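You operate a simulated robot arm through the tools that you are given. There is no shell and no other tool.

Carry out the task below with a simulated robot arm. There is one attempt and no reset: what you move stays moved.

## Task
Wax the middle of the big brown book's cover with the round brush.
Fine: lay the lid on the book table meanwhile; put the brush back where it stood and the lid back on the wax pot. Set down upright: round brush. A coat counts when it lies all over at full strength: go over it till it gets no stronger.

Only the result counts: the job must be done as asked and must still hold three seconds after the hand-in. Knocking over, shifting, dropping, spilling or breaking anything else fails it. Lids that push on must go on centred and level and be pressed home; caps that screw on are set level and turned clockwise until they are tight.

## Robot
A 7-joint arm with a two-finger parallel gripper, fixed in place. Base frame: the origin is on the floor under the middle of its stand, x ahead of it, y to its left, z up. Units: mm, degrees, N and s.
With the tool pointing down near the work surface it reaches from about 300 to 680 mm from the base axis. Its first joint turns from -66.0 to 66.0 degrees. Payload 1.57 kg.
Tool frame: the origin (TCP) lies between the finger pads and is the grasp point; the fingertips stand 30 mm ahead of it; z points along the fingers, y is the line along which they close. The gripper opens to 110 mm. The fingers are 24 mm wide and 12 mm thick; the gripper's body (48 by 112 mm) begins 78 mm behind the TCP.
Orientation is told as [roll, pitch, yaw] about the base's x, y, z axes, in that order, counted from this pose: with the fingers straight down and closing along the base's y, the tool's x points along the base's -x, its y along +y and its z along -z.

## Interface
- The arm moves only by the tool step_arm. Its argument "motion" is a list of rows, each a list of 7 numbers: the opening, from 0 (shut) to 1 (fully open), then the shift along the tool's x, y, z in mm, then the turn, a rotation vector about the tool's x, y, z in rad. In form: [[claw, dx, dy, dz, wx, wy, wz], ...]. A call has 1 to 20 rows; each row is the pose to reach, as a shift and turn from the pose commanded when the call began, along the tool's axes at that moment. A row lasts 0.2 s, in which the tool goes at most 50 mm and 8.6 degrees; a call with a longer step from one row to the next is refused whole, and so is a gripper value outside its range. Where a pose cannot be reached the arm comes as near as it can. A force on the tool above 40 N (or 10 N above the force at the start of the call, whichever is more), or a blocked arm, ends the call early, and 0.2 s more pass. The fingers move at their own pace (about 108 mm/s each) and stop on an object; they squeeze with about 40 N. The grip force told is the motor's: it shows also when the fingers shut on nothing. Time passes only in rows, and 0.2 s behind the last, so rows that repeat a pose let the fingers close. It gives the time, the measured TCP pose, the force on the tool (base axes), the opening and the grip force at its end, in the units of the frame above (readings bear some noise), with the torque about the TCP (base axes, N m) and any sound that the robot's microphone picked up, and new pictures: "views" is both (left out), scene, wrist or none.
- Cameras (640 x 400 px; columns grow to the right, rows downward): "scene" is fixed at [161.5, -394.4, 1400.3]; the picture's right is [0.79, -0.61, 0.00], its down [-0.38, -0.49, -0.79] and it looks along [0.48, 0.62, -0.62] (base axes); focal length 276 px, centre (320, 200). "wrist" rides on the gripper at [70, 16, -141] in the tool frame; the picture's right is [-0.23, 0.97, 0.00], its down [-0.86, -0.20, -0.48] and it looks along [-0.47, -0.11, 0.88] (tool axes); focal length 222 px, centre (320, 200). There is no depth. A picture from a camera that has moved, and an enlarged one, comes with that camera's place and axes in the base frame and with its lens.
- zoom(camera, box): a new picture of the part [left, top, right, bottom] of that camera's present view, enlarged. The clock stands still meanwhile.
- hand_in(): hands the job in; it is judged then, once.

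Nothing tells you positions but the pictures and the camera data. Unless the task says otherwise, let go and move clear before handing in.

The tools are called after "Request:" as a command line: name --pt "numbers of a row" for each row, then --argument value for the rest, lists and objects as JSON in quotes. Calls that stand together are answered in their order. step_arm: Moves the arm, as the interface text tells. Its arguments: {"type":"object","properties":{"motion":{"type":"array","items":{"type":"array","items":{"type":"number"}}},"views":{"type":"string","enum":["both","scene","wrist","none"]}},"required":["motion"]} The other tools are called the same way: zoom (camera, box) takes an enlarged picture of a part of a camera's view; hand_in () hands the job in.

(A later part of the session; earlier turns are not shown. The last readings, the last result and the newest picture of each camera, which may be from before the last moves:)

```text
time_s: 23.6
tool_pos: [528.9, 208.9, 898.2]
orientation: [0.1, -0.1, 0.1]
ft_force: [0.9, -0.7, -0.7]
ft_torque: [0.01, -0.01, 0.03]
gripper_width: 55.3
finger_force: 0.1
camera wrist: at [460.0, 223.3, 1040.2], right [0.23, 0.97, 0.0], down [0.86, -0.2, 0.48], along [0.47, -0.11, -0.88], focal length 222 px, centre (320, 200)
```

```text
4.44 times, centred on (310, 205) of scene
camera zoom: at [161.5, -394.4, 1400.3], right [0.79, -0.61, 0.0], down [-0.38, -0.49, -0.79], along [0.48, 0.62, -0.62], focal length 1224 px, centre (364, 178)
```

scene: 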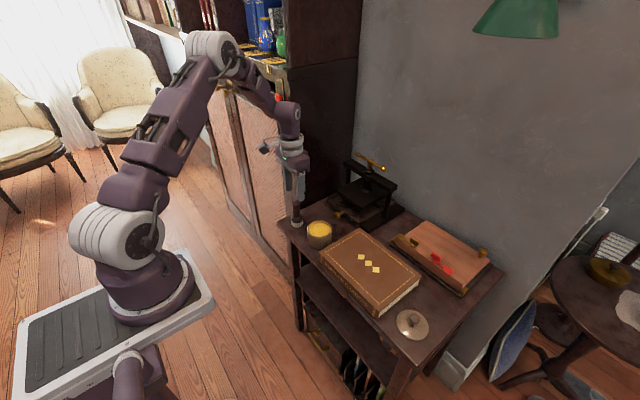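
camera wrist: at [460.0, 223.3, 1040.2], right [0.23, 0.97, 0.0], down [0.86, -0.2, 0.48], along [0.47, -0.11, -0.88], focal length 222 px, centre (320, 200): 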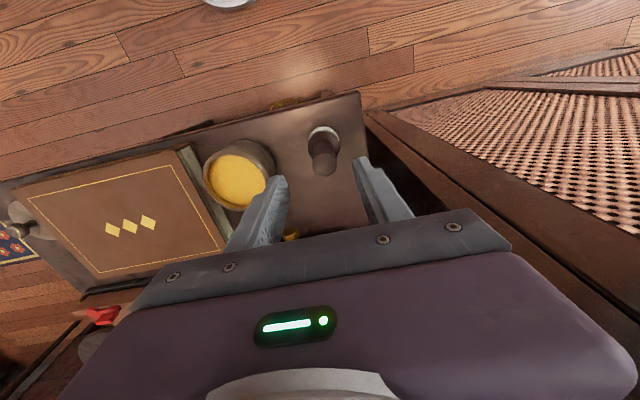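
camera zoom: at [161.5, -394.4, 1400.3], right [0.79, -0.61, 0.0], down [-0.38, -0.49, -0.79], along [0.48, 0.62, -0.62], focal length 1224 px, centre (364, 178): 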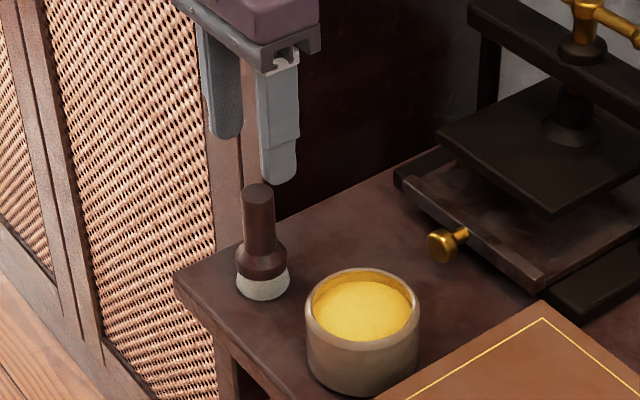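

The brush handle's axis is about 3 mm further in x and 3–4 mm further in y than the tool. I'll shift, lower around the handle, and check the centring before closing.

Request:
step_arm --pt "0.5 -3 3.5 0 0 0 0" --pt "0.5 -3 3.5 25 0 0 0" --pt "0.5 -3 3.5 50 0 0 0" --pt "0.5 -3 3.5 70 0 0 0" --pt "0.38 -3 3.5 81 0 0 0" --pt "0.36 -3 3.5 81 0 0 0" --pt "0.36 -3 3.5 81 0 0 0"

Request:
zoom --camera "wrist" --box '[260, 100, 380, 220]'

Request:
zoom --camera "scene" --box '[275, 180, 335, 240]'

```text
time_s: 25.2
tool_pos: [532.9, 213.2, 819.4]
orientation: [0.0, 0.1, -0.1]
ft_force: [1.2, 0.4, -0.4]
ft_torque: [-0.03, -0.04, 0.02]
gripper_width: 39.6
finger_force: 0.1
camera wrist: at [463.1, 227.8, 959.3], right [0.23, 0.97, 0.0], down [0.86, -0.2, 0.48], along [0.47, -0.11, -0.88], focal length 222 px, centre (320, 200)
```

scene: 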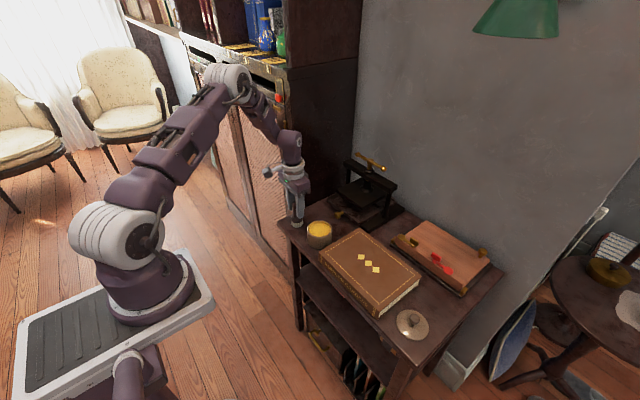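
wrist: 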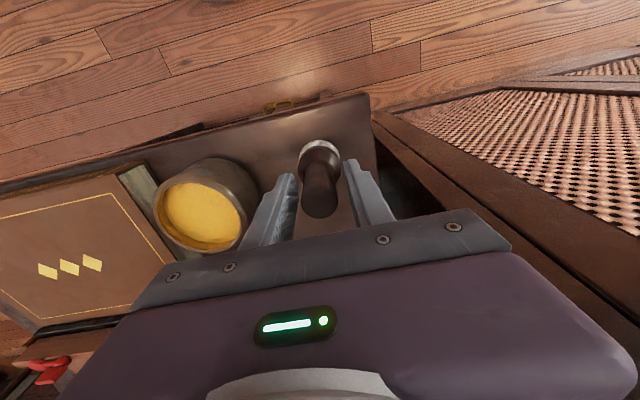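

```text
3.33 times, centred on (320, 160) of wrist
camera zoom: at [463.1, 227.8, 959.3], right [0.23, 0.97, 0.0], down [0.86, -0.2, 0.48], along [0.47, -0.11, -0.88], focal length 740 px, centre (320, 333)
```

zoom: 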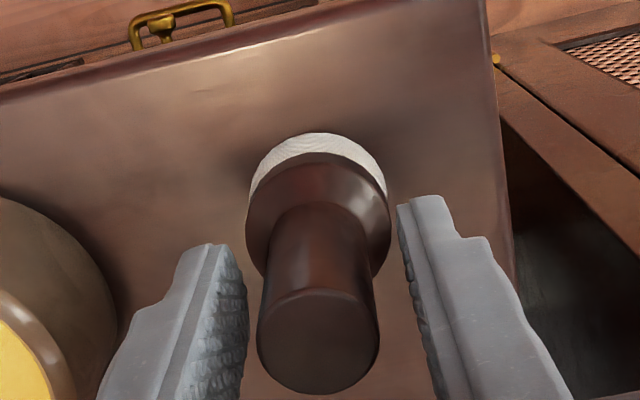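

```text
6.67 times, centred on (305, 210) of scene
camera zoom: at [161.5, -394.4, 1400.3], right [0.79, -0.61, 0.0], down [-0.38, -0.49, -0.79], along [0.48, 0.62, -0.62], focal length 1837 px, centre (420, 133)
```

zoom: 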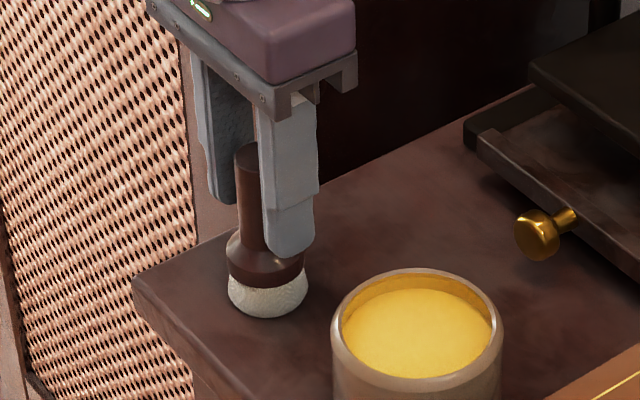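

The handle is centred to within 1 mm. I'll correct the 0.7 mm and close on it.

Request:
step_arm --pt "0.36 0 -0.7 0 0 0 0" --pt "0.15 0 -0.7 0 0 0 0" --pt "0.1 0 -0.7 0 0 0 0" --pt "0.1 0 -0.7 0 0 0 0" --pt "0.1 0 -0.7 0 0 0 0" --views "none"

Request:
zoom --camera "wrist" --box '[260, 100, 380, 220]'

Request:
zoom --camera "scene" --box '[275, 180, 335, 240]'

```text
time_s: 26.4
tool_pos: [532.7, 212.6, 817.5]
orientation: [0.1, 0.0, 0.0]
ft_force: [0.5, 1.0, -0.3]
ft_torque: [-0.02, 0.0, -0.01]
gripper_width: 23.9
finger_force: 35.9
```

```text
3.33 times, centred on (320, 160) of wrist
camera zoom: at [463.4, 227.1, 959.6], right [0.23, 0.97, 0.0], down [0.86, -0.2, 0.48], along [0.47, -0.11, -0.88], focal length 740 px, centre (320, 333)
```

zoom: 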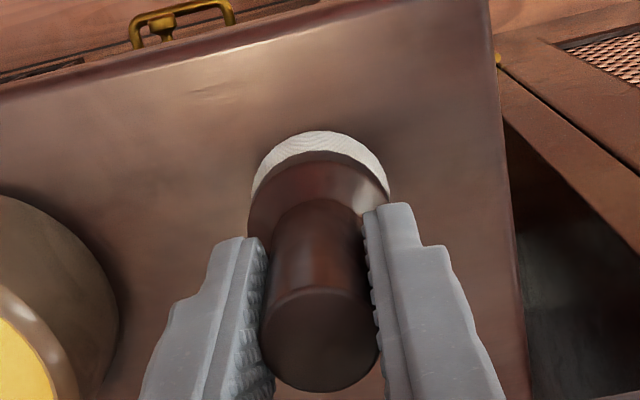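

```text
6.67 times, centred on (305, 210) of scene
camera zoom: at [161.5, -394.4, 1400.3], right [0.79, -0.61, 0.0], down [-0.38, -0.49, -0.79], along [0.48, 0.62, -0.62], focal length 1837 px, centre (420, 133)
```

zoom: 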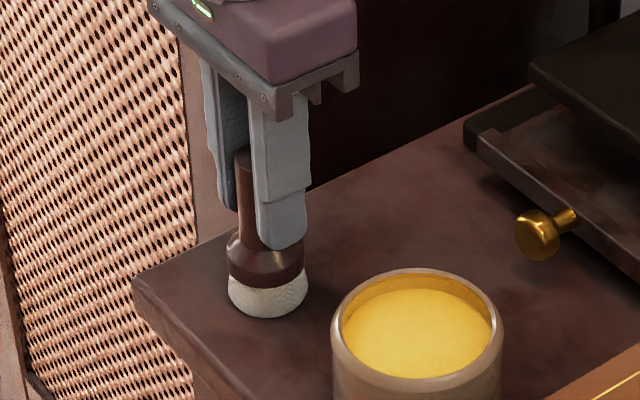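

The brush is held firmly (23.9 mm, 36 N). I'll lift it straight up and carry it over the pot.

Request:
step_arm --pt "0.1 0 0 -3 0 0 0" --pt "0.1 0 0 -20 0 0 0" --pt "0.1 0 0 -50 0 0 0" --pt "0.1 0 0 -85 0 0 0" --pt "0.1 -3 -28 -85 0 0 0" --pt "0.1 -6 -56 -85 0 0 0" --pt "0.1 -9 -84 -85 0 0 0" --pt "0.1 -12 -112.8 -85 0 0 0" --pt "0.1 -12 -112.8 -85 0 0 0"

Request:
zoom --camera "scene" --box '[275, 170, 355, 250]'

Request:
zoom --camera "wrist" --box '[250, 80, 390, 220]'

```text
time_s: 28.4
tool_pos: [543.9, 96.8, 903.6]
orientation: [-0.1, 0.0, 0.1]
ft_force: [-0.5, -0.3, -0.9]
ft_torque: [-0.05, -0.04, 0.0]
gripper_width: 23.7
finger_force: 36.3
camera wrist: at [474.4, 112.8, 1045.5], right [0.23, 0.97, 0.0], down [0.85, -0.2, 0.48], along [0.47, -0.11, -0.88], focal length 222 px, centre (320, 200)
```

scene: 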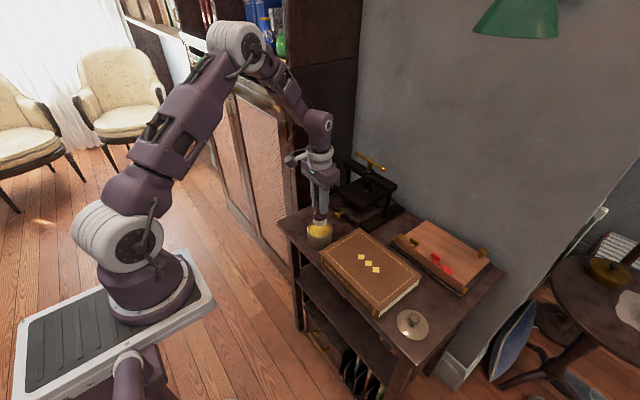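
wrist: 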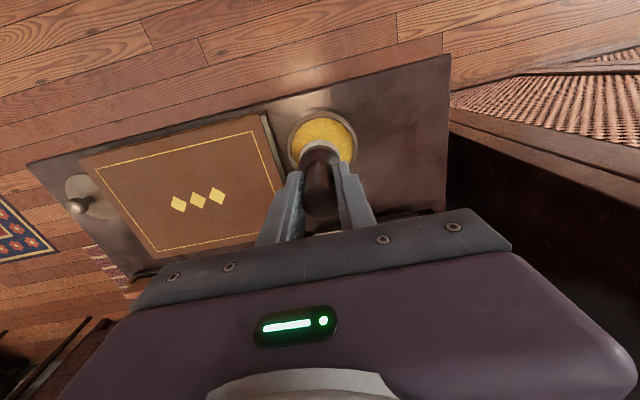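

```text
5.00 times, centred on (315, 210) of scene
camera zoom: at [161.5, -394.4, 1400.3], right [0.79, -0.61, 0.0], down [-0.38, -0.49, -0.79], along [0.48, 0.62, -0.62], focal length 1378 px, centre (345, 150)
```

zoom: 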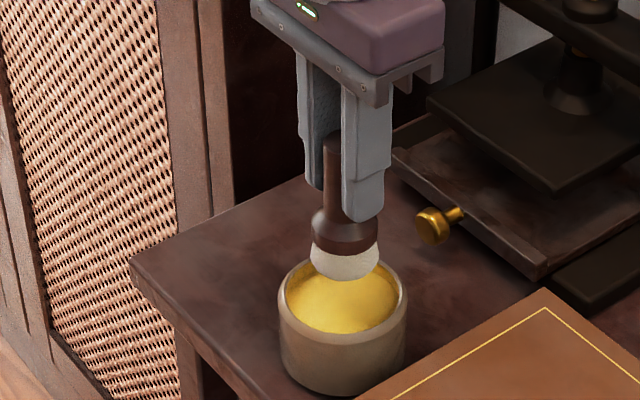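

```text
2.86 times, centred on (320, 150) of wrist
camera zoom: at [474.4, 112.8, 1045.5], right [0.23, 0.97, 0.0], down [0.85, -0.2, 0.48], along [0.47, -0.11, -0.88], focal length 635 px, centre (320, 343)
```

zoom: 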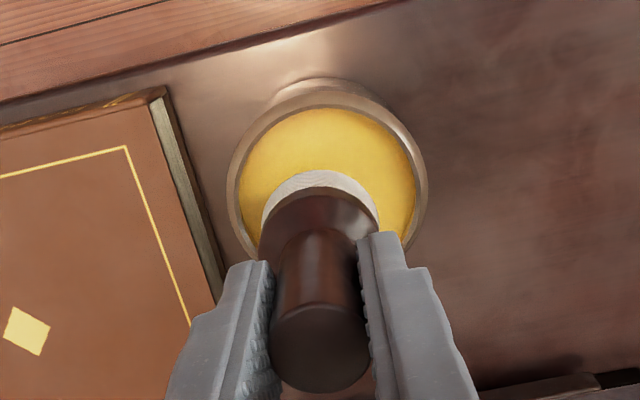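

The brush hangs over the pot, about 2 mm off centre. I'll correct that and lower into the wax in steps, watching the force.

Request:
step_arm --pt "0.1 0.5 2 0 0 0 0" --pt "0.1 0.5 2 20 0 0 0" --pt "0.1 0.5 2 36 0 0 0" --pt "0.1 0.5 2 40 0 0 0" --pt "0.1 0.5 2 40 0 0 0" --views "none"

Request:
zoom --camera "scene" --box '[280, 190, 350, 250]'

Request:
zoom --camera "wrist" --box '[250, 80, 390, 220]'

```text
time_s: 29.6
tool_pos: [544.6, 100.5, 863.5]
orientation: [0.0, 0.0, 0.0]
ft_force: [-0.8, 0.0, -0.1]
ft_torque: [0.01, -0.01, -0.03]
gripper_width: 23.8
finger_force: 35.8
```

```text
6.67 times, centred on (315, 220) of scene
camera zoom: at [161.5, -394.4, 1400.3], right [0.79, -0.61, 0.0], down [-0.38, -0.49, -0.79], along [0.48, 0.62, -0.62], focal length 1837 px, centre (353, 67)
```

zoom: 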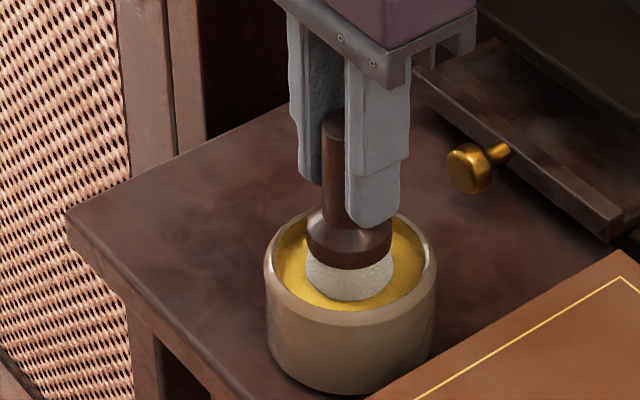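

```text
2.86 times, centred on (320, 150) of wrist
camera zoom: at [474.9, 116.1, 1004.6], right [0.23, 0.97, 0.0], down [0.86, -0.2, 0.48], along [0.47, -0.11, -0.88], focal length 635 px, centre (320, 343)
```

zoom: 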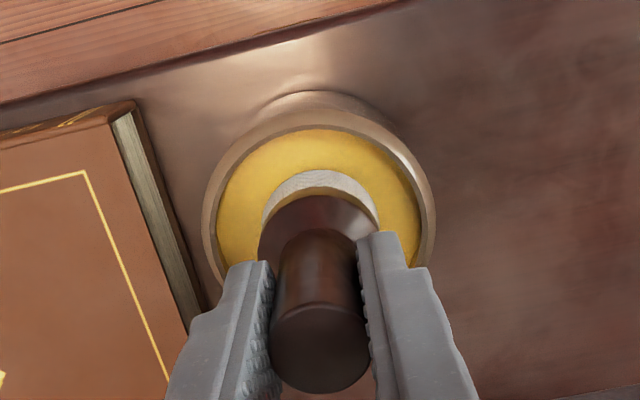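

Request:
step_arm --pt "0.1 0 0 2 0 0 0" --pt "0.1 0 0 4 0 0 0" --pt "0.1 0 0 4 0 0 0" --views "none"

Request:
step_arm --pt "0.1 0 0 1 0 0 0" --pt "0.1 0 0 2 0 0 0" --pt "0.1 0 0 2 0 0 0" --views "none"

Request:
zoom --camera "scene" --box '[290, 210, 350, 250]'

```text
time_s: 30.4
tool_pos: [546.0, 100.7, 860.2]
orientation: [0.2, -0.2, 0.0]
ft_force: [-3.0, 1.2, 32.6]
ft_torque: [-0.02, 0.01, 0.05]
gripper_width: 23.7
finger_force: 36.0
```

```text
time_s: 31.2
tool_pos: [545.1, 100.5, 858.1]
orientation: [0.0, -0.2, 0.1]
ft_force: [2.8, 0.2, 30.8]
ft_torque: [-0.04, -0.33, 0.03]
gripper_width: 24.2
finger_force: 36.2
```

```text
10.00 times, centred on (320, 230) of scene
camera zoom: at [161.0, -394.5, 1400.3], right [0.79, -0.61, 0.0], down [-0.38, -0.49, -0.79], along [0.48, 0.62, -0.62], focal length 2755 px, centre (320, -100)
```

zoom: 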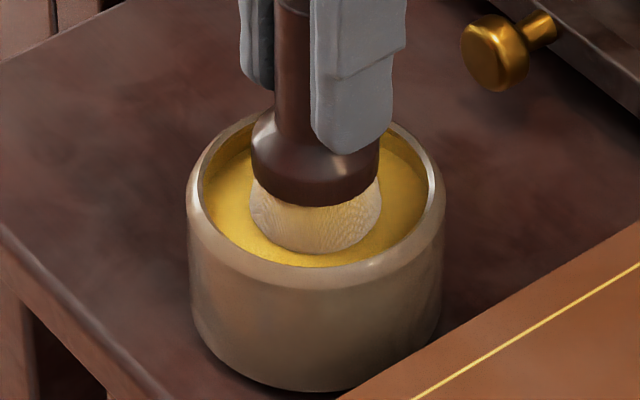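

The bristles met the wax sooner than expected (32 N, and the brush may have slid slightly in the grip). I'll back off a little and look at the bristles.

Request:
step_arm --pt "0.1 0 0 -1 0 0 0" --pt "0.1 0 0 -2 0 0 0" --pt "0.1 0 0 -2 0 0 0" --views "none"

Request:
zoom --camera "wrist" --box '[250, 80, 390, 220]'

Request:
zoom --camera "scene" --box '[290, 190, 350, 250]'

```text
time_s: 32.0
tool_pos: [543.2, 101.1, 858.8]
orientation: [0.0, 0.1, 0.0]
ft_force: [0.4, 0.0, -0.6]
ft_torque: [0.01, 0.0, -0.04]
gripper_width: 23.8
finger_force: 36.4
```

```text
2.86 times, centred on (320, 150) of wrist
camera zoom: at [474.4, 116.9, 1000.4], right [0.23, 0.97, 0.0], down [0.86, -0.2, 0.48], along [0.46, -0.11, -0.88], focal length 635 px, centre (320, 343)
```

zoom: 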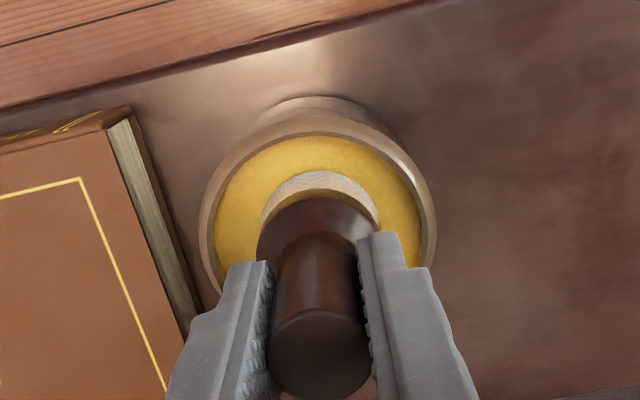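

```text
6.67 times, centred on (320, 220) of scene
camera zoom: at [161.5, -394.4, 1400.3], right [0.79, -0.61, 0.0], down [-0.38, -0.49, -0.79], along [0.48, 0.62, -0.62], focal length 1837 px, centre (320, 67)
```

zoom: 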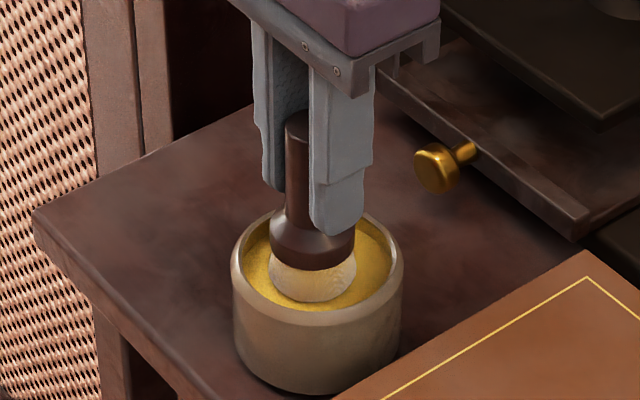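

Force is back to zero with the bristles tinted by wax. I'll rest lightly on the wax (≈10 N) for a moment to load, then lift and look.

Request:
step_arm --pt "0.1 0 0 0.5 0 0 0" --pt "0.1 0 0 1 0 0 0" --pt "0.1 0 0 1 0 0 0" --views "none"

Request:
zoom --camera "scene" --box '[290, 210, 350, 250]'

```text
time_s: 32.8
tool_pos: [543.4, 100.3, 858.4]
orientation: [0.0, 0.0, 0.0]
ft_force: [0.5, -1.1, -0.8]
ft_torque: [-0.05, -0.01, 0.0]
gripper_width: 23.8
finger_force: 36.7
```

```text
10.00 times, centred on (320, 230) of scene
camera zoom: at [161.5, -394.4, 1400.3], right [0.79, -0.61, 0.0], down [-0.38, -0.49, -0.79], along [0.48, 0.62, -0.62], focal length 2755 px, centre (320, -100)
```

zoom: 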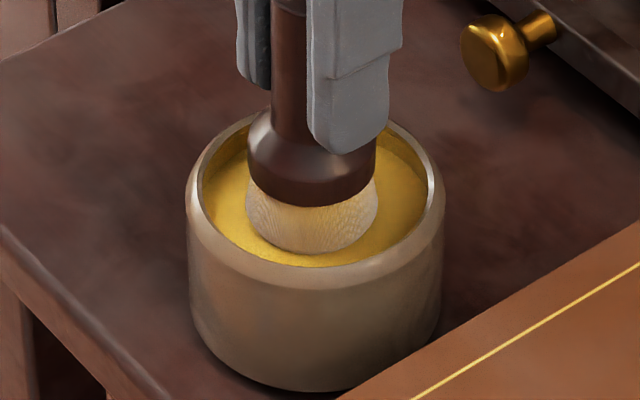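

Request:
step_arm --pt "0.1 0 0 0.5 0 0 0" --pt "0.1 0 0 0.5 0 0 0" --views "none"

Request:
step_arm --pt "0.1 0 0 0.5 0 0 0" --pt "0.1 0 0 0.5 0 0 0" --views "none"

```text
time_s: 33.4
tool_pos: [543.5, 102.1, 857.8]
orientation: [0.0, 0.0, 0.0]
ft_force: [-1.7, 1.5, 7.3]
ft_torque: [0.03, 0.13, -0.02]
gripper_width: 23.9
finger_force: 36.1
```

```text
time_s: 34.0
tool_pos: [545.5, 102.6, 857.9]
orientation: [0.1, -0.1, 0.0]
ft_force: [-3.7, 1.1, 15.5]
ft_torque: [0.04, 0.16, -0.01]
gripper_width: 23.9
finger_force: 36.2
```

Request:
step_arm --pt "0.1 0 0 0 0 0 0" --pt "0.1 0 0 0 0 0 0" --pt "0.1 0 0 -10 0 0 0" --pt "0.1 0 0 -40 0 0 0" --pt "0.1 0 0 -46 0 0 0"

Request:
zoom --camera "scene" --box '[290, 180, 350, 250]'

Request:
zoom --camera "wrist" --box '[250, 80, 390, 220]'

```text
time_s: 35.2
tool_pos: [545.4, 100.3, 903.1]
orientation: [0.0, 0.0, 0.1]
ft_force: [0.2, 0.2, -0.7]
ft_torque: [0.01, -0.01, -0.01]
gripper_width: 23.9
finger_force: 35.8
camera wrist: at [475.8, 115.5, 1044.9], right [0.23, 0.97, 0.0], down [0.86, -0.2, 0.48], along [0.47, -0.11, -0.88], focal length 222 px, centre (320, 200)
```

scene: 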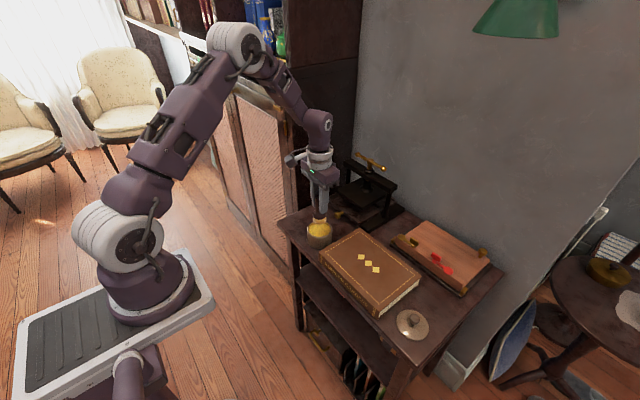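
wrist: 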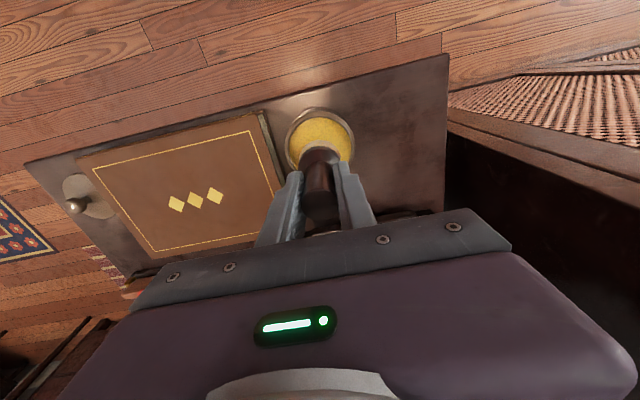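

```text
5.71 times, centred on (320, 215) of scene
camera zoom: at [161.5, -394.4, 1400.3], right [0.79, -0.61, 0.0], down [-0.38, -0.49, -0.79], along [0.48, 0.62, -0.62], focal length 1574 px, centre (320, 114)
```

zoom: 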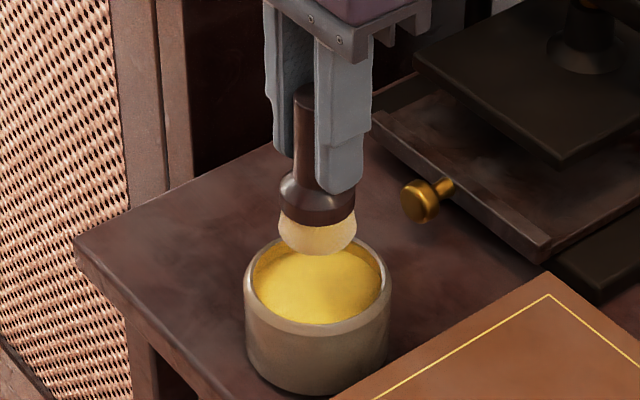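

```text
2.86 times, centred on (320, 150) of wrist
camera zoom: at [475.8, 115.5, 1044.9], right [0.23, 0.97, 0.0], down [0.86, -0.2, 0.48], along [0.47, -0.11, -0.88], focal length 635 px, centre (320, 343)
```

zoom: 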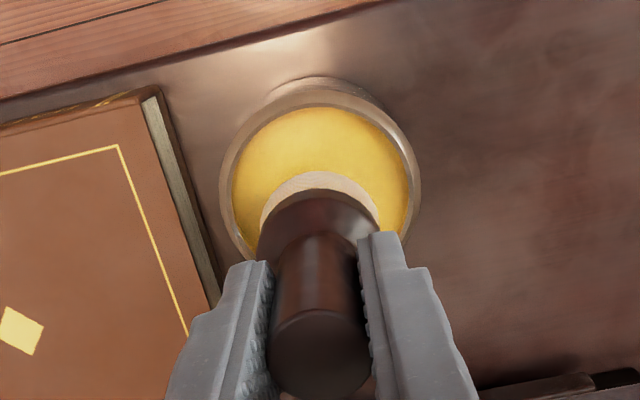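

The bristles are now evenly cream-yellow with wax, and the pot hasn't moved. I'll carry the brush over the middle of the book and measure the target there.

Request:
step_arm --pt "0.1 -5 -25 0 0 0 0" --pt "0.1 -10 -60 0 0 0 0" --pt "0.1 -17 -100 0 0 0 0" --pt "0.1 -24 -140 0 0 0 0" --pt "0.1 -28 -170 0 0 0 0" --pt "0.1 -30 -184 0 0 0 0" --pt "0.1 -30 -184 0 0 0 0"

Request:
zoom --camera "scene" --box '[310, 200, 430, 320]'

Request:
zoom --camera "wrist" --box '[180, 50, 440, 240]'

```text
time_s: 36.8
tool_pos: [573.4, -82.0, 904.1]
orientation: [0.0, 0.1, 0.0]
ft_force: [0.3, 0.1, -0.4]
ft_torque: [0.01, 0.0, -0.02]
gripper_width: 23.8
finger_force: 36.1
camera wrist: at [504.8, -67.2, 1045.2], right [0.23, 0.97, 0.0], down [0.86, -0.2, 0.48], along [0.47, -0.11, -0.88], focal length 222 px, centre (320, 200)
```

scene: 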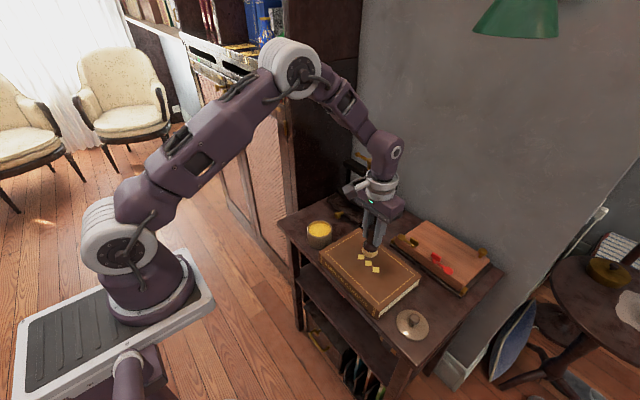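
wrist: 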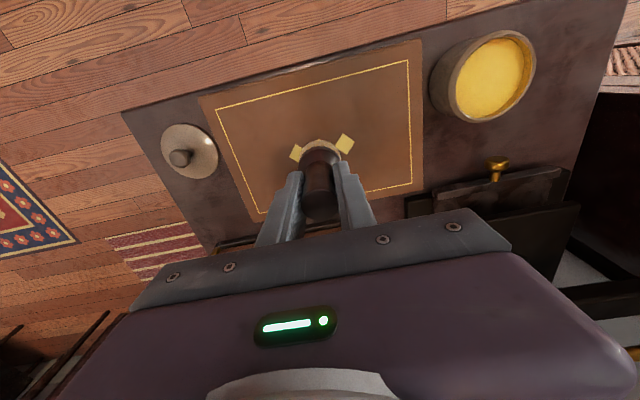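

```text
3.33 times, centred on (370, 260) of scene
camera zoom: at [161.5, -394.4, 1400.3], right [0.79, -0.61, 0.0], down [-0.38, -0.49, -0.79], along [0.48, 0.62, -0.62], focal length 918 px, centre (153, 0)
```

zoom: 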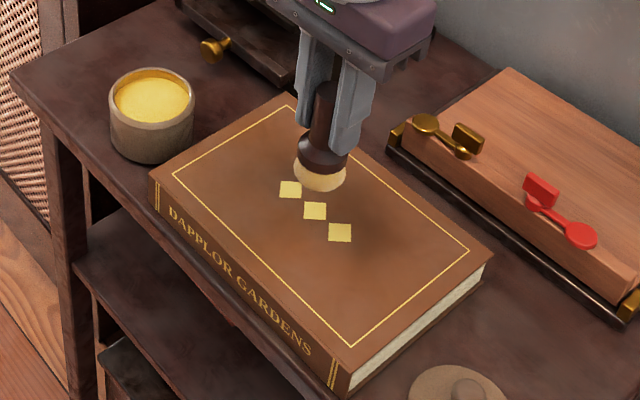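

```text
2.11 times, centred on (310, 145) of wrist
camera zoom: at [504.8, -67.2, 1045.2], right [0.23, 0.97, 0.0], down [0.86, -0.2, 0.48], along [0.47, -0.11, -0.88], focal length 468 px, centre (341, 316)
```

zoom: 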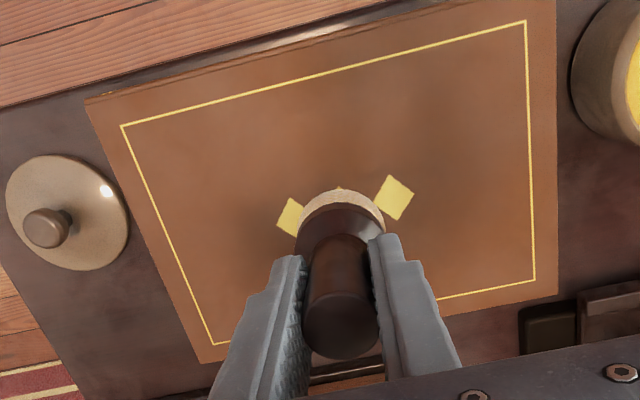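

The frame corners give the cover's middle at about (577, -84), matching the middle diamond. I'll come down above it and feel for the cover gently.

Request:
step_arm --pt "0.1 -2.6 0 0 0 0 0" --pt "0.1 -2.6 0 20 0 0 0" --pt "0.1 -2.6 0 40 0 0 0" --pt "0.1 -2.6 0 44 0 0 0" --pt "0.1 -2.6 0 44 0 0 0" --views "none"

Request:
zoom --camera "scene" --box '[330, 220, 410, 290]'

Request:
zoom --camera "wrist" --box '[200, 60, 440, 230]'

```text
time_s: 38.0
tool_pos: [577.3, -83.1, 860.5]
orientation: [0.0, 0.0, 0.0]
ft_force: [-0.5, 0.6, 0.3]
ft_torque: [-0.01, 0.03, 0.01]
gripper_width: 23.8
finger_force: 35.9
```

```text
5.71 times, centred on (370, 255) of scene
camera zoom: at [161.5, -394.4, 1400.3], right [0.79, -0.61, 0.0], down [-0.38, -0.49, -0.79], along [0.48, 0.62, -0.62], focal length 1574 px, centre (34, -114)
```

zoom: 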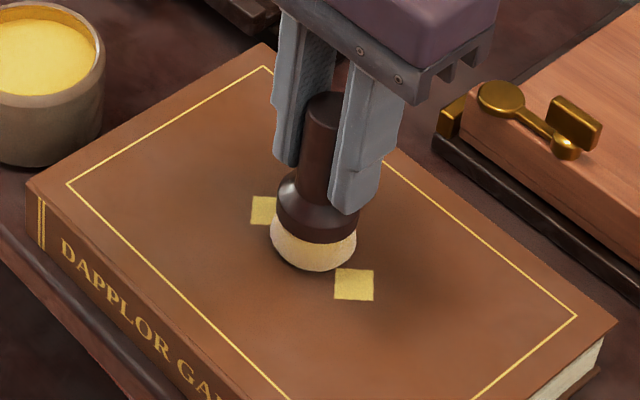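

```text
2.35 times, centred on (320, 145) of wrist
camera zoom: at [507.8, -66.8, 1001.3], right [0.23, 0.97, 0.0], down [0.85, -0.2, 0.48], along [0.47, -0.11, -0.88], focal length 523 px, centre (320, 329)
```

zoom: 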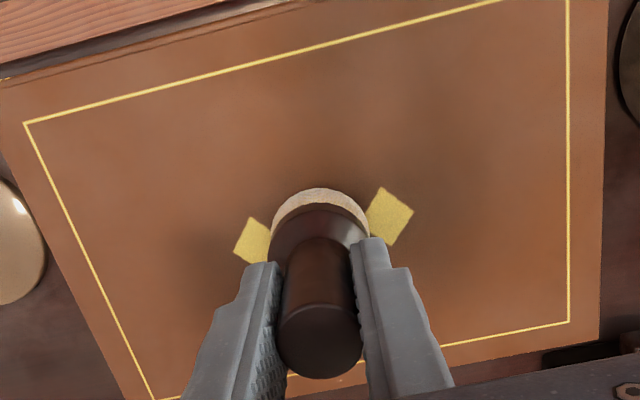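

Request:
step_arm --pt "0.1 0 0 1 0 0 0" --pt "0.1 0 0 2 0 0 0" --pt "0.1 0 0 2 0 0 0" --views "none"

Request:
step_arm --pt "0.1 0 0 1 0 0 0" --pt "0.1 0 0 1 0 0 0" --views "none"

Request:
step_arm --pt "0.1 0 0 1 0 0 0" --pt "0.1 0 0 1 0 0 0" --views "none"

```text
time_s: 38.8
tool_pos: [576.2, -82.6, 858.3]
orientation: [0.0, 0.1, 0.0]
ft_force: [-0.1, -0.2, 1.0]
ft_torque: [0.02, -0.01, 0.03]
gripper_width: 24.0
finger_force: 35.7
```

```text
time_s: 39.4
tool_pos: [577.5, -83.0, 857.1]
orientation: [-0.1, -0.1, 0.0]
ft_force: [-0.2, -0.5, -0.4]
ft_torque: [0.01, 0.0, 0.0]
gripper_width: 24.1
finger_force: 36.0
```

```text
time_s: 40.0
tool_pos: [577.4, -83.5, 855.3]
orientation: [0.0, 0.0, 0.0]
ft_force: [0.1, -0.6, -0.3]
ft_torque: [0.04, -0.04, -0.04]
gripper_width: 24.1
finger_force: 35.7
```

Request:
step_arm --pt "0.1 0 0 0.8 0 0 0" --pt "0.1 0 0 0.8 0 0 0" --views "none"

Request:
zoom --camera "scene" --box '[345, 230, 395, 280]'

```text
time_s: 40.6
tool_pos: [577.8, -82.5, 853.5]
orientation: [0.0, 0.0, 0.0]
ft_force: [0.5, -0.2, -0.3]
ft_torque: [0.01, 0.02, -0.03]
gripper_width: 23.8
finger_force: 36.3
```

```text
8.00 times, centred on (370, 255) of scene
camera zoom: at [161.5, -394.4, 1400.3], right [0.79, -0.61, 0.0], down [-0.38, -0.49, -0.79], along [0.48, 0.62, -0.62], focal length 2204 px, centre (-80, -240)
```

zoom: 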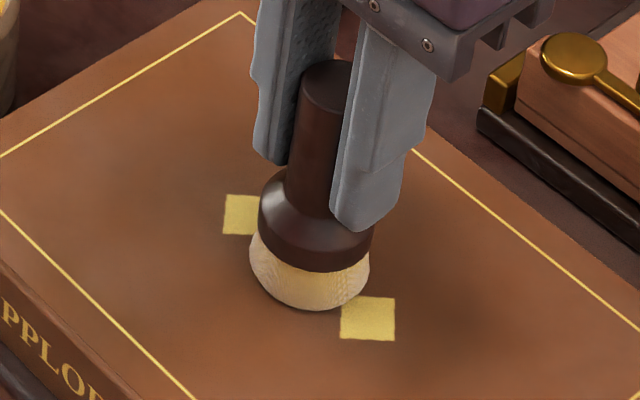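

Request:
step_arm --pt "0.1 0 0 0.8 0 0 0" --pt "0.1 0 0 0.8 0 0 0" --views "none"

Request:
step_arm --pt "0.1 0 0 0.8 0 0 0" --pt "0.1 0 0 0.8 0 0 0" --views "none"

```text
time_s: 41.2
tool_pos: [577.2, -82.3, 854.0]
orientation: [-0.1, 0.0, -0.1]
ft_force: [-2.1, 2.4, 7.5]
ft_torque: [0.15, 0.06, 0.02]
gripper_width: 24.1
finger_force: 36.1
```

```text
time_s: 41.8
tool_pos: [578.0, -83.3, 853.9]
orientation: [0.0, -0.2, 0.0]
ft_force: [-2.3, 5.5, 27.8]
ft_torque: [0.31, 0.09, -0.02]
gripper_width: 24.1
finger_force: 36.4
```

Contact with the cover at tool z≈855. I'll ease to about 7 N and look at the coat.

Request:
step_arm --pt "0.1 0 0 -0.9 0 0 0" --pt "0.1 0 0 -0.9 0 0 0" --views "none"

Request:
zoom --camera "scene" --box '[345, 230, 395, 280]'

Request:
zoom --camera "wrist" --box '[260, 80, 380, 200]'

```text
time_s: 42.4
tool_pos: [577.4, -83.8, 852.8]
orientation: [0.0, 0.0, 0.0]
ft_force: [3.0, 3.6, 9.2]
ft_torque: [0.18, -0.33, 0.04]
gripper_width: 24.2
finger_force: 36.1
```

```text
8.00 times, centred on (370, 255) of scene
camera zoom: at [161.4, -394.3, 1400.3], right [0.79, -0.61, 0.0], down [-0.38, -0.49, -0.79], along [0.48, 0.62, -0.62], focal length 2204 px, centre (-80, -240)
```

zoom: 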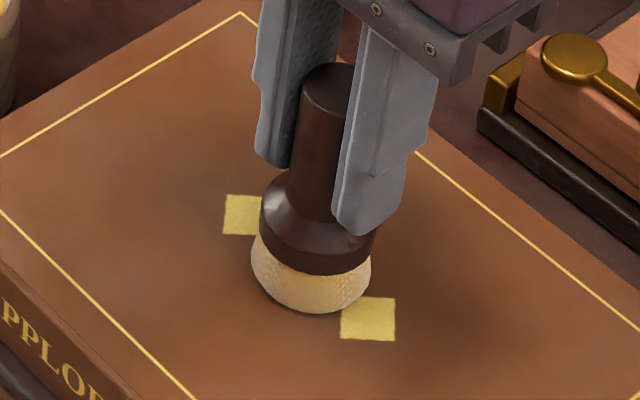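

```text
3.33 times, centred on (320, 140) of wrist
camera zoom: at [507.7, -68.1, 995.2], right [0.23, 0.97, 0.0], down [0.85, -0.2, 0.48], along [0.47, -0.11, -0.88], focal length 740 px, centre (320, 400)
```

zoom: 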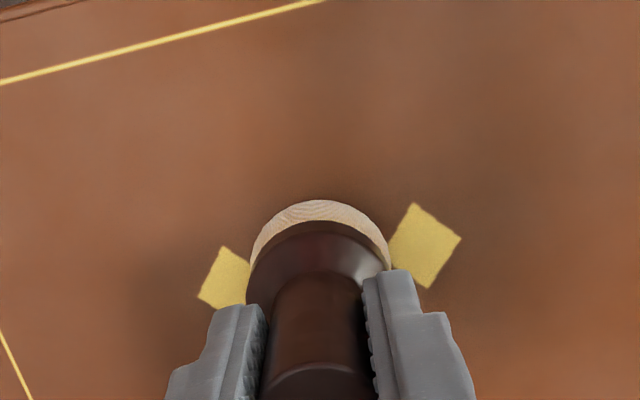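

Now a first stroke along y, short and slow, to see how the coat takes.

Request:
step_arm --pt "0.1 0 6 0 0 0 0" --pt "0.1 0 14 0 0 0 0" --pt "0.1 0 22 0 0 0 0" --pt "0.1 0 30 0 0 0 0"

Request:
zoom --camera "scene" --box '[335, 225, 405, 285]'

Request:
zoom --camera "wrist" --box '[220, 60, 420, 210]'

```text
time_s: 43.4
tool_pos: [577.0, -53.0, 854.3]
orientation: [-0.2, -0.1, 0.0]
ft_force: [-0.6, -3.5, 8.4]
ft_torque: [-0.29, -0.04, -0.03]
gripper_width: 24.0
finger_force: 35.6
camera wrist: at [507.9, -38.5, 995.1], right [0.23, 0.97, 0.0], down [0.85, -0.2, 0.48], along [0.47, -0.11, -0.88], focal length 222 px, centre (320, 200)
```

scene: 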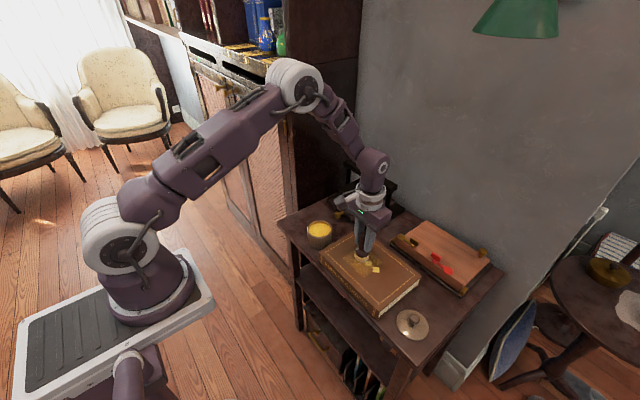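
wrist: 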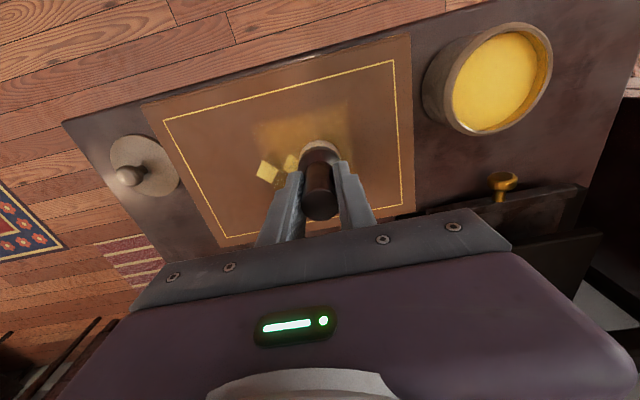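

```text
6.67 times, centred on (370, 255) of scene
camera zoom: at [161.3, -394.5, 1400.3], right [0.79, -0.61, 0.0], down [-0.38, -0.49, -0.79], along [0.48, 0.62, -0.62], focal length 1837 px, centre (-13, -167)
```

zoom: 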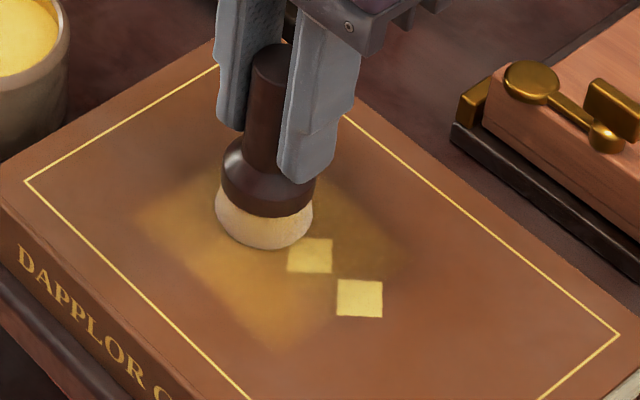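

```text
2.67 times, centred on (320, 135) of wrist
camera zoom: at [507.9, -38.5, 995.1], right [0.23, 0.97, 0.0], down [0.85, -0.2, 0.48], along [0.47, -0.11, -0.88], focal length 592 px, centre (320, 373)
```

zoom: 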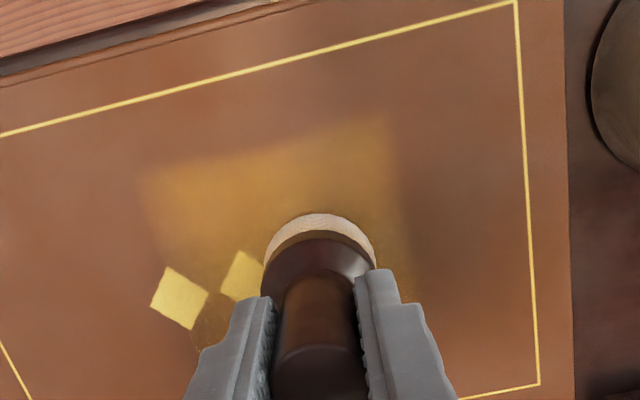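

The coat takes: a wax patch spreads a bit wider than the bristles. I'll stroke back across to the other side of the middle and look again.

Request:
step_arm --pt "0.1 0 -8 0 0 0 0" --pt "0.1 0 -16 0 0 0 0" --pt "0.1 0 -24 0 0 0 0" --pt "0.1 0 -32 0 0 0 0" --pt "0.1 0 -40 0 0 0 0" --pt "0.1 0 -48 0 0 0 0" --pt "0.1 0 -56 0 0 0 0" --pt "0.1 0 -60 0 0 0 0" --views "none"

Request:
zoom --camera "scene" --box '[325, 220, 425, 300]'

Request:
zoom --camera "wrist" --box '[200, 40, 460, 230]'

```text
time_s: 45.2
tool_pos: [577.4, -112.5, 853.6]
orientation: [0.0, 0.0, 0.1]
ft_force: [-0.5, 3.6, 8.5]
ft_torque: [0.18, -0.09, 0.03]
gripper_width: 23.7
finger_force: 36.3
```

```text
5.00 times, centred on (375, 260) of scene
camera zoom: at [161.3, -394.3, 1400.3], right [0.79, -0.61, 0.0], down [-0.38, -0.49, -0.79], along [0.48, 0.62, -0.62], focal length 1378 px, centre (45, -100)
```

zoom: 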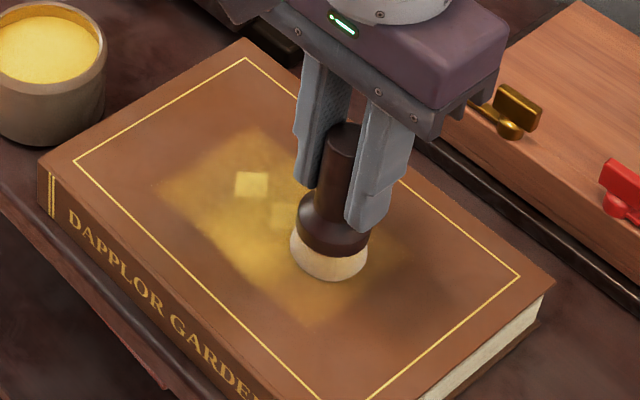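

```text
2.11 times, centred on (330, 135) of wrist
camera zoom: at [507.8, -97.6, 995.2], right [0.23, 0.97, 0.0], down [0.86, -0.2, 0.48], along [0.47, -0.11, -0.88], focal length 468 px, centre (299, 337)
```

zoom: 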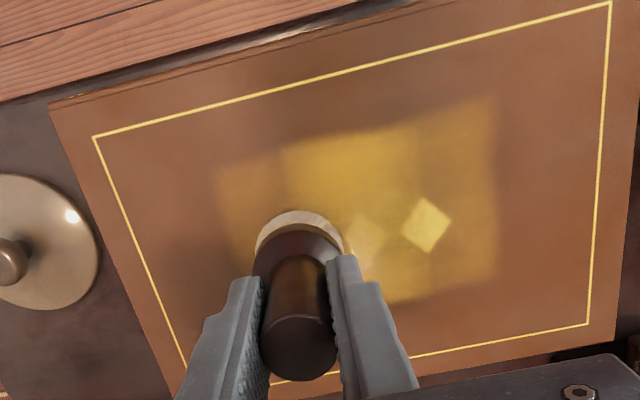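

The coat shows as rectangular patches, now about x 531–613, y -142…-21, brightest where passed twice. I'll make passes at x≈597 and x≈557 and see whether it spreads or only strengthens.

Request:
step_arm --pt "0.1 -8 0 0 0 0 0" --pt "0.1 -16 0 0 0 0 0" --pt "0.1 -20 4 0 0 0 0" --pt "0.1 -20 12 0 0 0 0" --pt "0.1 -20 20 0 0 0 0" --pt "0.1 -20 28 0 0 0 0" --pt "0.1 -20 36 0 0 0 0" --pt "0.1 -20 44 0 0 0 0" --pt "0.1 -20 52 0 0 0 0" --pt "0.1 -20 60 0 0 0 0" --views "none"

Request:
zoom --camera "scene" --box '[325, 220, 425, 300]'

Request:
zoom --camera "wrist" --box '[200, 40, 460, 230]'

```text
time_s: 47.4
tool_pos: [596.9, -53.3, 853.9]
orientation: [0.1, -0.1, -0.1]
ft_force: [0.0, -10.6, 24.9]
ft_torque: [-0.63, -0.11, -0.02]
gripper_width: 23.9
finger_force: 36.3
```

```text
5.00 times, centred on (375, 260) of scene
camera zoom: at [161.0, -394.6, 1400.3], right [0.79, -0.61, 0.0], down [-0.38, -0.49, -0.79], along [0.48, 0.62, -0.62], focal length 1378 px, centre (45, -100)
```

zoom: 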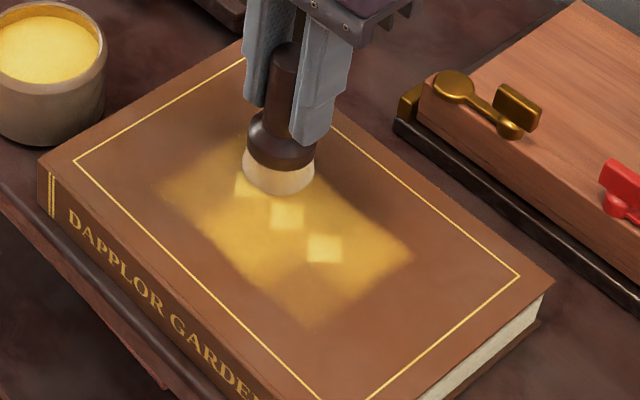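

```text
2.11 times, centred on (330, 135) of wrist
camera zoom: at [527.9, -38.6, 994.8], right [0.23, 0.97, 0.0], down [0.85, -0.2, 0.48], along [0.47, -0.11, -0.88], focal length 468 px, centre (299, 337)
```

zoom: 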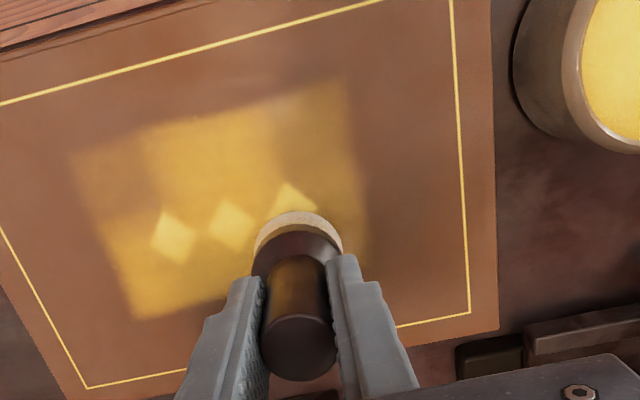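

The patch didn't grow beyond that rectangle, so it's the zone; the near strip is still paler. Force rose to 25 N, so I'll ease up about 0.8 mm and work the near side.

Request:
step_arm --pt "0.1 0 0 -1 0 0 0" --pt "0.1 8 4 -1 0 0 0" --pt "0.1 16 8 -1 0 0 0" --pt "0.1 24 12 -1 0 0 0" --pt "0.1 32 14 -1 0 0 0" --pt "0.1 40 14 -1 0 0 0" --pt "0.1 44 10 -1 0 0 0" --pt "0.1 44 2 -1 0 0 0" --views "none"

Request:
zoom --camera "scene" --box '[325, 220, 425, 300]'

```text
time_s: 49.2
tool_pos: [552.7, -50.4, 855.0]
orientation: [-0.1, 0.0, 0.1]
ft_force: [-0.2, -0.6, -0.2]
ft_torque: [0.01, 0.02, -0.03]
gripper_width: 23.9
finger_force: 35.9
```

```text
5.00 times, centred on (375, 260) of scene
camera zoom: at [161.5, -394.4, 1400.3], right [0.79, -0.61, 0.0], down [-0.38, -0.49, -0.79], along [0.48, 0.62, -0.62], focal length 1378 px, centre (45, -100)
```

zoom: 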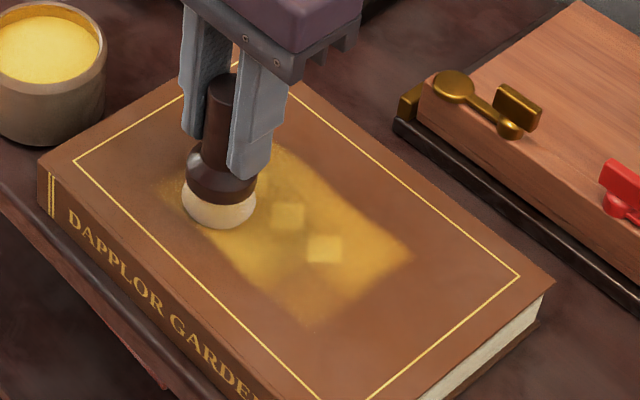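

Request:
step_arm --pt "0.1 0 0 1 0 0 0" --pt "0.1 0 0 1 0 0 0" --views "none"

```text
time_s: 49.8
tool_pos: [553.2, -50.8, 853.3]
orientation: [0.0, 0.0, -0.1]
ft_force: [0.9, -0.2, -0.8]
ft_torque: [0.01, 0.01, 0.02]
gripper_width: 23.9
finger_force: 36.1
```

Request:
step_arm --pt "0.1 0 0 0.7 0 0 0" --pt "0.1 0 0 0.7 0 0 0" --views "none"

```text
time_s: 50.4
tool_pos: [553.4, -50.8, 854.3]
orientation: [0.0, 0.0, 0.0]
ft_force: [-1.2, -0.5, 5.5]
ft_torque: [0.02, 0.07, 0.01]
gripper_width: 23.8
finger_force: 35.7
```

Request:
step_arm --pt "0.1 0 6 0 0 0 0" --pt "0.1 0 0 0 0 0 0" --pt "0.1 0 -8 0 0 0 0" --pt "0.1 0 -16 0 0 0 0" --pt "0.1 0 -24 0 0 0 0" --pt "0.1 0 -32 0 0 0 0" --pt "0.1 0 -40 0 0 0 0" --pt "0.1 0 -48 0 0 0 0" --pt "0.1 0 -56 0 0 0 0" --pt "0.1 0 -64 0 0 0 0" --pt "0.1 0 -70 0 0 0 0" --views "none"

Request:
zoom --camera "scene" --box '[325, 220, 425, 300]'

Request:
zoom --camera "wrist" --box '[200, 40, 460, 230]'

```text
time_s: 52.8
tool_pos: [552.8, -120.5, 852.7]
orientation: [0.1, 0.0, 0.0]
ft_force: [-0.3, 3.7, 8.7]
ft_torque: [0.26, -0.08, 0.0]
gripper_width: 23.5
finger_force: 35.9
```

```text
5.00 times, centred on (375, 260) of scene
camera zoom: at [161.4, -394.3, 1400.3], right [0.79, -0.61, 0.0], down [-0.38, -0.49, -0.79], along [0.48, 0.62, -0.62], focal length 1378 px, centre (45, -100)
```

zoom: 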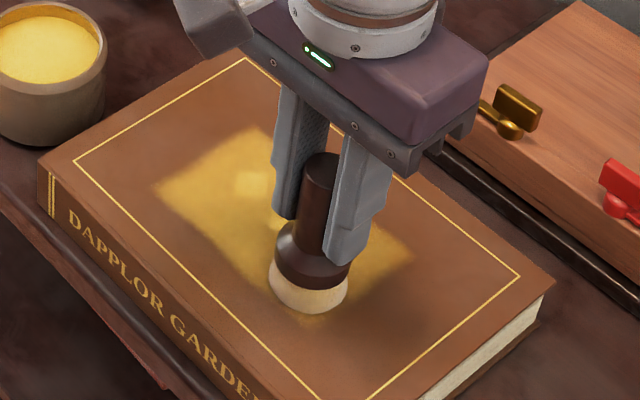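

```text
2.11 times, centred on (330, 135) of wrist
camera zoom: at [483.6, -105.1, 994.8], right [0.23, 0.97, 0.0], down [0.85, -0.2, 0.48], along [0.47, -0.11, -0.88], focal length 468 px, centre (299, 337)
```

zoom: 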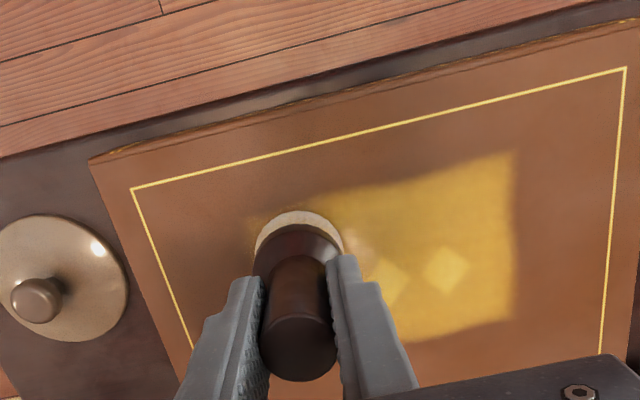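

The zone is now clear: about x 532–617, y -142…-21, and the left half is already even. I'll continue line by line toward +x with a slight rise, keeping the force low.

Request:
step_arm --pt "0.1 -7 -2 -0.3 0 0 0" --pt "0.1 -15 -3 -0.6 0 0 0" --pt "0.1 -15 5 -0.6 0 0 0" --pt "0.1 -15 13 -0.6 0 0 0" --pt "0.1 -15 21 -0.6 0 0 0" --pt "0.1 -15 29 -0.6 0 0 0" --pt "0.1 -15 37 -0.6 0 0 0" --pt "0.1 -15 45 -0.6 0 0 0" --pt "0.1 -15 53 -0.6 0 0 0" --pt "0.1 -15 61 -0.6 0 0 0" --pt "0.1 -15 69 -0.6 0 0 0" --pt "0.1 -15 77 -0.6 0 0 0" --pt "0.1 -15 82 -0.6 0 0 0" --views "none"

Request:
zoom --camera "scene" --box '[325, 220, 425, 300]'

```text
time_s: 55.6
tool_pos: [568.9, -37.4, 854.8]
orientation: [0.0, 0.0, 0.0]
ft_force: [-0.4, 0.3, -0.8]
ft_torque: [0.02, -0.03, 0.03]
gripper_width: 24.0
finger_force: 36.1
```

```text
5.00 times, centred on (375, 260) of scene
camera zoom: at [161.5, -394.4, 1400.3], right [0.79, -0.61, 0.0], down [-0.38, -0.49, -0.79], along [0.48, 0.62, -0.62], focal length 1378 px, centre (45, -100)
```

zoom: 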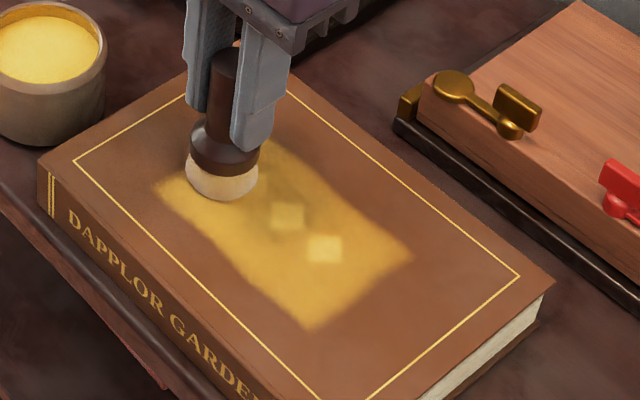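

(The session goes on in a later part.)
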